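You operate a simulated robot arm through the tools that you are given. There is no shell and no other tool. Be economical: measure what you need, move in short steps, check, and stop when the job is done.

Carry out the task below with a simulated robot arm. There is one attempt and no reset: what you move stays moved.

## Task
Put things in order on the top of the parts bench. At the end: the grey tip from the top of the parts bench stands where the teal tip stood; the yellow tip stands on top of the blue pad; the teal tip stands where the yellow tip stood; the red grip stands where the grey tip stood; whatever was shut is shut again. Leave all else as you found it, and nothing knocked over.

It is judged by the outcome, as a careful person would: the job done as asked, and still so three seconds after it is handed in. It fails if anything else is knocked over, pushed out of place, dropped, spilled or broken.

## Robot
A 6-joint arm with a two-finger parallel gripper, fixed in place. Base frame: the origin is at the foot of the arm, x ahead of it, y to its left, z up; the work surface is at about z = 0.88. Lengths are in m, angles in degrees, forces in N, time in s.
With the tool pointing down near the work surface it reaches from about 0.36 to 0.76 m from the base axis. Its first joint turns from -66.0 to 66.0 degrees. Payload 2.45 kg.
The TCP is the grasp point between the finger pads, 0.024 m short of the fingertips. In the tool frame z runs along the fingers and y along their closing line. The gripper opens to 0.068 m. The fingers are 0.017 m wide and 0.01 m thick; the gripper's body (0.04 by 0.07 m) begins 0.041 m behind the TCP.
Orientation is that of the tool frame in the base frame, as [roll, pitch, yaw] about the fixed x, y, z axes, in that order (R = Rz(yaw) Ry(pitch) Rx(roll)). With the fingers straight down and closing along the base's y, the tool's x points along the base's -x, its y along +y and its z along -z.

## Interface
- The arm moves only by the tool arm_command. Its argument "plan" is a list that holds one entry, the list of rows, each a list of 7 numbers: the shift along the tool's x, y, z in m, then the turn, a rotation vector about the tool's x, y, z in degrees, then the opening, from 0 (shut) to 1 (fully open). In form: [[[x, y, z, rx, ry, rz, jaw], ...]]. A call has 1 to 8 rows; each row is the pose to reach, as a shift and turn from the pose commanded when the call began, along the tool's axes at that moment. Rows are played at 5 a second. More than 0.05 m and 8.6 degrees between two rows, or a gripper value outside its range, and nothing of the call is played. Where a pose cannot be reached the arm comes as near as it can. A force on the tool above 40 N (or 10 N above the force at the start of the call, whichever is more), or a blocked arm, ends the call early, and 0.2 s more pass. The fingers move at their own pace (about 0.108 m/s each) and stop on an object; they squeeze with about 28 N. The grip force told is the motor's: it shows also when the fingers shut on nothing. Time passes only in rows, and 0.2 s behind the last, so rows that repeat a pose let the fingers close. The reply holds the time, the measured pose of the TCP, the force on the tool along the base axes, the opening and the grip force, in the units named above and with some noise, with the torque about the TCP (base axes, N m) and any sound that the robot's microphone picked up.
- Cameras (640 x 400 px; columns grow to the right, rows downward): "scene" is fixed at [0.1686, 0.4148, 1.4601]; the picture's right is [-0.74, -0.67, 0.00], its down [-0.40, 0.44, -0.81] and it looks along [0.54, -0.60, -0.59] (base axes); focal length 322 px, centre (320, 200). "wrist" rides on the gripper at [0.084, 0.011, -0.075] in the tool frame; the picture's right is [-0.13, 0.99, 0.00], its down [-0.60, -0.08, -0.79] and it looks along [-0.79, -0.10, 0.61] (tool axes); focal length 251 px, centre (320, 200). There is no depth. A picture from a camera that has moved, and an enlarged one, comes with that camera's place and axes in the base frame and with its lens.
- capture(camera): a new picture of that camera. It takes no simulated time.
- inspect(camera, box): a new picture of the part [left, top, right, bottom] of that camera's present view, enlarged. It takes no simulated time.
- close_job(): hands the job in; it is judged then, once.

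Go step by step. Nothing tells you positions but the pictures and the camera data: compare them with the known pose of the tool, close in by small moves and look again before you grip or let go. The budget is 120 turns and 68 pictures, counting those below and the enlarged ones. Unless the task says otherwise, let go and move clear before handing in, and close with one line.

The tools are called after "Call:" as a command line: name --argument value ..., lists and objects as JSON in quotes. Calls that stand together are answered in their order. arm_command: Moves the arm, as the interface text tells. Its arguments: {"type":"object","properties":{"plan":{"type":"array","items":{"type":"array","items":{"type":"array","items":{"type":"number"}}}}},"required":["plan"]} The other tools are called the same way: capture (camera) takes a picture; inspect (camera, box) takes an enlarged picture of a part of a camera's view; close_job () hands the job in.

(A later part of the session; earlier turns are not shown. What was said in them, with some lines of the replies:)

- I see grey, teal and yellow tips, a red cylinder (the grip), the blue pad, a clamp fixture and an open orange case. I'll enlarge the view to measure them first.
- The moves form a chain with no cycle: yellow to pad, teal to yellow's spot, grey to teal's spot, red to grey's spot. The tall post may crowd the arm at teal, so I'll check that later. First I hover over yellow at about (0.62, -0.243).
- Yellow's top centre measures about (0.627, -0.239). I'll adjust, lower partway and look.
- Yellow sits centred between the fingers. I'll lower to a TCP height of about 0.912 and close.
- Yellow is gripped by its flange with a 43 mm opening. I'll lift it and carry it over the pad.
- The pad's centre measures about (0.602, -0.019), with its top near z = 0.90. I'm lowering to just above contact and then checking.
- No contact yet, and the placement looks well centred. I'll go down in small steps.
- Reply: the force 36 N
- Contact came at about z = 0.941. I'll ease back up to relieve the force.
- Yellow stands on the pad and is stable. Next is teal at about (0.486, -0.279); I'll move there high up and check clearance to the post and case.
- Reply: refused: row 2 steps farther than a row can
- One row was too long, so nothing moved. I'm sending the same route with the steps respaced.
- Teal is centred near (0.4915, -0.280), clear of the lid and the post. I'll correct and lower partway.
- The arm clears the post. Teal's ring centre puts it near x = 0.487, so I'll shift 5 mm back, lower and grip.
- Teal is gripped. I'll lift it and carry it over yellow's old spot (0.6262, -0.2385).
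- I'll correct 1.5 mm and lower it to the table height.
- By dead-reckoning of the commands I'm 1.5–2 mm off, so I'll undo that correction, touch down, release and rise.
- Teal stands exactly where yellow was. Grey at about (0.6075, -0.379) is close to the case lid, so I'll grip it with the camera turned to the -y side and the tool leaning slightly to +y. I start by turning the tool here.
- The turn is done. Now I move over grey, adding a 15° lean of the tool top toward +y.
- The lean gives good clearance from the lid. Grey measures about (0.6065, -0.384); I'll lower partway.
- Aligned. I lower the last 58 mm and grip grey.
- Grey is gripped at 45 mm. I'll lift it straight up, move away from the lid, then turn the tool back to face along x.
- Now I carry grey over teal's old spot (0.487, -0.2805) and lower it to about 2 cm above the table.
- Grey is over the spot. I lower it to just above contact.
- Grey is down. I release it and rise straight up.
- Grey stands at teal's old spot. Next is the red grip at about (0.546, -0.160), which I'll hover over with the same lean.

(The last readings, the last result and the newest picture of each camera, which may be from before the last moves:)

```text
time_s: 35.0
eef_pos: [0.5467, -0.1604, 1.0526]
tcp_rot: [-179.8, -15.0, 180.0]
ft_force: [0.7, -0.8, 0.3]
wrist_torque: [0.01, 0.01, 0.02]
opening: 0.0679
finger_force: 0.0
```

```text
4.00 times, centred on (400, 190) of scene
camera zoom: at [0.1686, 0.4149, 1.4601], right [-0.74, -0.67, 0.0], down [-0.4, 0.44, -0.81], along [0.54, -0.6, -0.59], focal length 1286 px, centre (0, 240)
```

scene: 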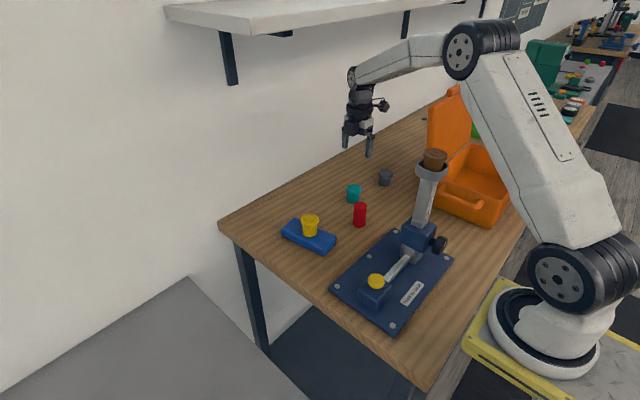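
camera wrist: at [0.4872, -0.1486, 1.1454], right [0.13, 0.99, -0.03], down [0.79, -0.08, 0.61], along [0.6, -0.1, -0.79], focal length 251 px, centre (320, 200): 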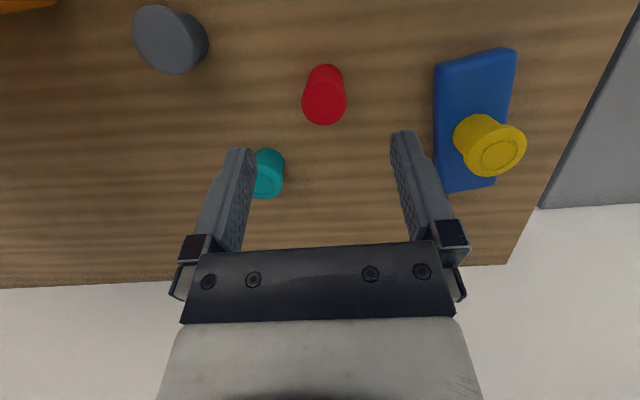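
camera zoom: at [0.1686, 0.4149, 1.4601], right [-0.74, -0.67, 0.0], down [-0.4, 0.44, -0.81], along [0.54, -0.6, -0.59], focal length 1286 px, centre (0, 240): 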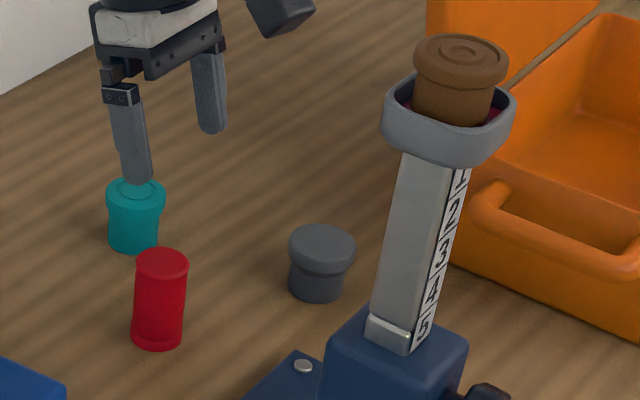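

Red's top centre is at about (0.545, -0.159), matching the tool. I'll lower partway and check.

Call:
arm_command --plan '[[[-0.008, 0.001, 0.033, 0, 0, 0, 1], [-0.0164, 0.001, 0.065, 0, 0, 0, 1], [-0.0164, 0.001, 0.065, 0, 0, 0, 1]]]'

Call:
capture --camera "wrist"

```text
time_s: 35.8
eef_pos: [0.5457, -0.1579, 0.9847]
tcp_rot: [-179.9, -14.9, -180.0]
ft_force: [0.2, -0.7, 0.0]
wrist_torque: [0.01, 0.01, -0.02]
opening: 0.0682
finger_force: 0.0
```

```text
26 pictures are left
camera wrist: at [0.4849, -0.1483, 1.0776], right [0.13, 0.99, -0.03], down [0.79, -0.08, 0.61], along [0.6, -0.1, -0.79], focal length 251 px, centre (320, 200)
```

wrist: 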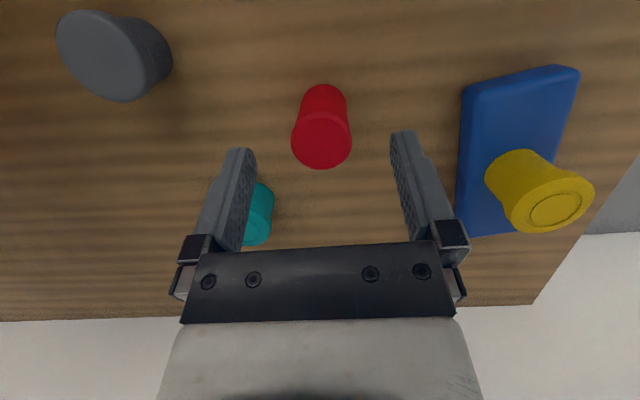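

Aligned. I lower to z = 0.92 and grip red.

Call:
arm_command --plan '[[[-0.006, -0.0005, 0.022, 0, 0, 0, 1], [-0.012, -0.0005, 0.044, 0, 0, 0, 1], [-0.0168, -0.0005, 0.0628, 0, 0, 0, 1], [-0.0168, -0.0005, 0.0628, 0, 0, 0, 0.5], [-0.0168, -0.0005, 0.0628, 0, 0, 0, 0], [-0.0168, -0.0005, 0.0628, 0, 0, 0, 0], [-0.0168, -0.0005, 0.0628, 0, 0, 0, 0]]]'

Call:
capture --camera "wrist"

Call:
inspect --camera "scene" --box '[260, 140, 460, 265]'

```text
time_s: 37.4
eef_pos: [0.5451, -0.1604, 0.921]
tcp_rot: [-179.8, -15.0, 180.0]
ft_force: [0.8, -0.8, -0.2]
wrist_torque: [-0.04, -0.02, 0.03]
opening: 0.035
finger_force: 27.8
```

```text
25 pictures are left
camera wrist: at [0.4851, -0.1488, 1.0133], right [0.13, 0.99, -0.03], down [0.79, -0.08, 0.61], along [0.6, -0.1, -0.79], focal length 251 px, centre (320, 200)
```

wrist: 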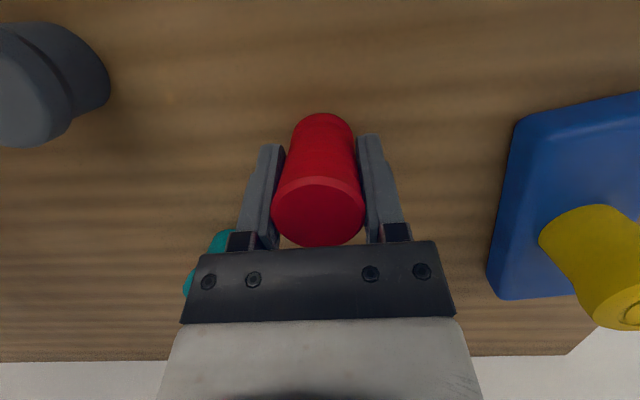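

```text
3.20 times, centred on (360, 202) of scene
camera zoom: at [0.1686, 0.4148, 1.4601], right [-0.74, -0.67, 0.0], down [-0.4, 0.44, -0.81], along [0.54, -0.6, -0.59], focal length 1029 px, centre (192, 192)
```

zoom: 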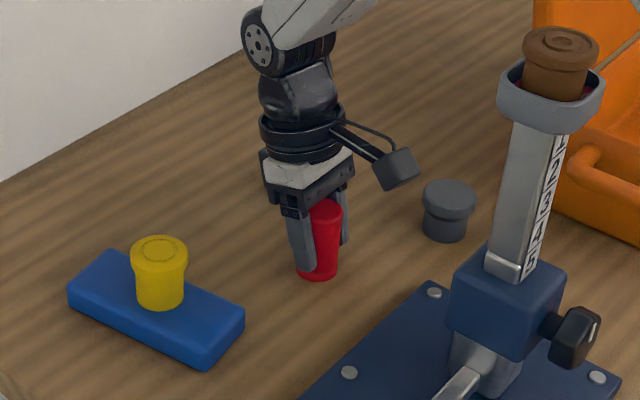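

Red is gripped at 35 mm. I lift it and turn the tool a quarter turn so the lean points to +y again.

Call:
arm_command --plan '[[[0.0104, 0, -0.0386, 0, 0, 0, 0], [0.0207, 0, -0.0773, 0, 0, 0, 0], [0.0311, 0, -0.1159, 0, 0, 0, 0], [0.0311, 0, -0.1159, 2.2, 0, -8.21, 0], [0.0311, 0, -0.1159, 4.4, 0, -16.42, 0], [0.0311, 0, -0.1159, 6.6, 0, -24.63, 0], [0.0311, 0, -0.1159, 8.8, 0, -32.84, 0], [0.0311, 0, -0.1159, 11, 0, -41.05, 0]]]'

Call:
arm_command --plan '[[[0, 0, 0, 2.05, 0, -7.65, 0], [0, 0, 0, 4.1, 0, -15.3, 0], [0, 0, 0, 6.15, 0, -22.94, 0], [0, 0, 0, 8.2, 0, -30.6, 0], [0, 0, 0, 10.25, 0, -38.24, 0], [0, 0, 0, 12.3, 0, -45.88, 0], [0, 0, 0, 12.3, 0, -45.88, 0]]]'

```text
time_s: 39.2
eef_pos: [0.5449, -0.159, 1.0399]
tcp_rot: [-179.9, -15.0, -137.4]
ft_force: [-0.8, -0.3, -0.3]
wrist_torque: [0.01, -0.02, 0.02]
opening: 0.0348
finger_force: 28.5
```

```text
time_s: 40.8
eef_pos: [0.5439, -0.1599, 1.0411]
tcp_rot: [179.9, -15.2, -89.9]
ft_force: [-0.5, 0.0, -0.6]
wrist_torque: [0.01, 0.0, 0.01]
opening: 0.035
finger_force: 27.9
```

Now I carry red over grey's old spot (0.6065, -0.383) and lower it to about 3.5 cm above touchdown.

Call:
arm_command --plan '[[[0.0432, -0.0123, 0.0116, 0, 0, 0, 0], [0.0864, -0.0246, 0.0232, 0, 0, 0, 0], [0.1295, -0.0369, 0.0347, 0, 0, 0, 0], [0.1727, -0.0492, 0.0463, 0, 0, 0, 0], [0.2159, -0.0615, 0.0579, 0, 0, 0, 0], [0.2042, -0.0615, 0.1014, 0, 0, 0, 0], [0.1939, -0.0615, 0.14, 0, 0, 0, 0], [0.1939, -0.0615, 0.14, 0, 0, 0, 0]]]'

Call:
inspect --camera "scene" --box '[260, 140, 460, 265]'

Call:
capture --camera "wrist"

```text
time_s: 42.6
eef_pos: [0.606, -0.384, 0.955]
tcp_rot: [-179.9, -15.1, -90.0]
ft_force: [-0.5, 0.1, 0.0]
wrist_torque: [-0.01, 0.01, 0.02]
opening: 0.0351
finger_force: 28.4
```

```text
3.20 times, centred on (360, 202) of scene
camera zoom: at [0.1686, 0.4148, 1.4601], right [-0.74, -0.67, 0.0], down [-0.4, 0.44, -0.81], along [0.54, -0.6, -0.59], focal length 1029 px, centre (192, 192)
```

zoom: 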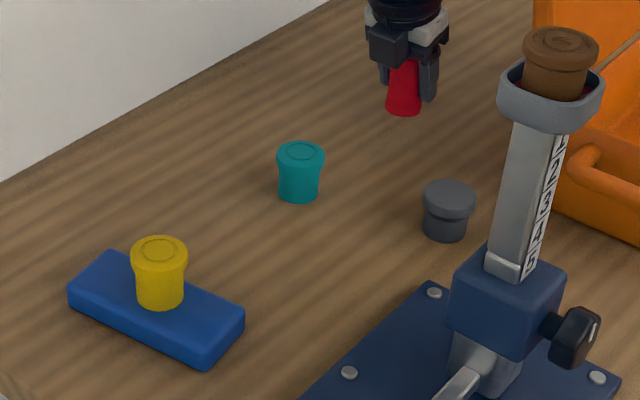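

```text
22 pictures are left
camera wrist: at [0.5974, -0.4454, 1.0488], right [-0.99, 0.12, -0.03], down [0.08, 0.79, 0.61], along [0.1, 0.6, -0.79], focal length 251 px, centre (320, 200)
```

wrist: 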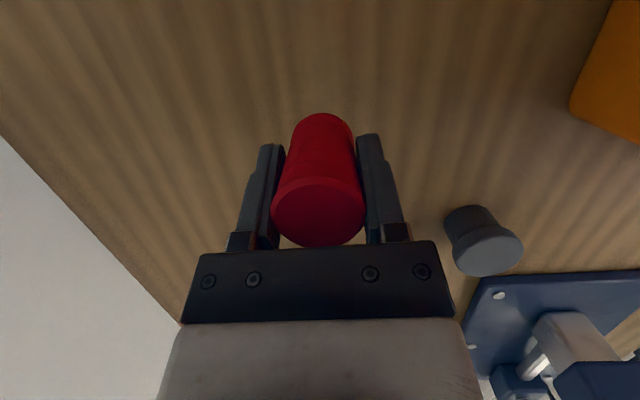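

On target. I lower to the table height.

Call:
arm_command --plan '[[[-0.0045, 0, 0.0165, 0, 0, 0, 0], [-0.007, 0, 0.0265, 0, 0, 0, 0], [-0.0085, 0, 0.032, 0, 0, 0, 0], [-0.009, 0, 0.0335, 0, 0, 0, 0], [-0.009, 0, 0.0335, 0, 0, 0, 0]]]'

Call:
inspect --camera "scene" --box '[260, 140, 460, 265]'

```text
time_s: 43.8
eef_pos: [0.6074, -0.3828, 0.9207]
tcp_rot: [180.0, -15.1, -90.0]
ft_force: [0.4, -0.7, -1.2]
wrist_torque: [0.0, 0.05, 0.0]
opening: 0.035
finger_force: 28.0
```

```text
3.20 times, centred on (360, 202) of scene
camera zoom: at [0.1686, 0.4148, 1.4601], right [-0.74, -0.67, 0.0], down [-0.4, 0.44, -0.81], along [0.54, -0.6, -0.59], focal length 1029 px, centre (192, 192)
```

zoom: 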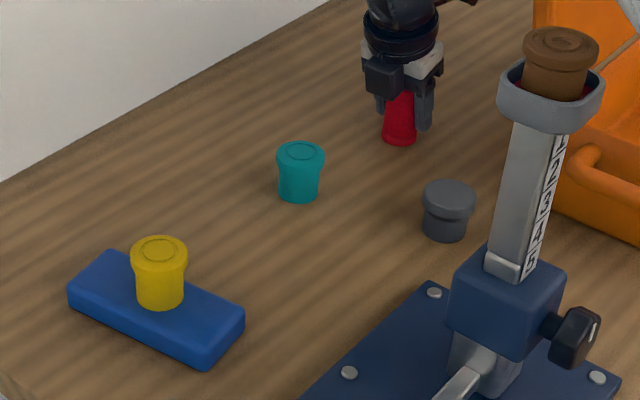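

Red's base matches where grey's base was. I release and rise.

Call:
arm_command --plan '[[[-0.0001, 0, 0.0005, 0, 0, 0, 0], [-0.0001, 0, 0.0005, 0, 0, 0, 0.7], [-0.0001, 0, 0.0005, 0, 0, 0, 1], [-0.0001, 0, 0.0005, 0, 0, 0, 1], [0.0078, 0, -0.029, 0, 0, 0, 1], [0.0181, 0, -0.0676, 0, 0, 0, 1], [0.0285, 0, -0.1062, 0, 0, 0, 1], [0.0311, 0, -0.1159, 0, 0, 0, 1]]]'

Call:
capture --camera "scene"

Call:
inspect --camera "scene" --box '[260, 140, 460, 265]'

```text
time_s: 45.6
eef_pos: [0.6071, -0.3835, 1.0416]
tcp_rot: [-180.0, -15.1, -90.0]
ft_force: [-0.5, -0.4, 1.0]
wrist_torque: [0.0, 0.0, 0.0]
opening: 0.0683
finger_force: 0.1
```

```text
20 pictures are left
```

scene: 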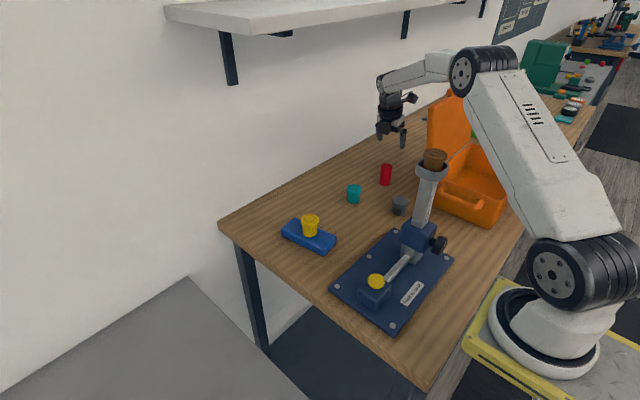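

```text
3.20 times, centred on (360, 202) of scene
camera zoom: at [0.1686, 0.4149, 1.4601], right [-0.74, -0.67, 0.0], down [-0.4, 0.44, -0.81], along [0.54, -0.6, -0.59], focal length 1029 px, centre (192, 192)
```

zoom: 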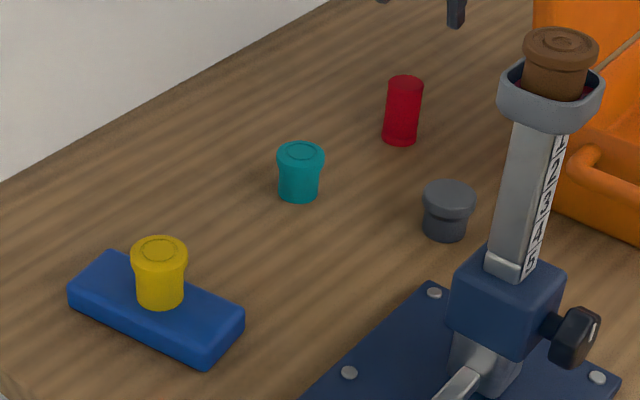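

All four pieces stand where they should, nothing else has moved, and nothing that was shut was opened. The arm is clear, so I'm handing in.

Call:
close_job

```text
The job is handed in.
```

The job is handed in: yellow is on the blue pad, teal is where yellow stood, grey is where teal stood (about 5 mm off by my measurement), and red is where grey stood; nothing else was disturbed.
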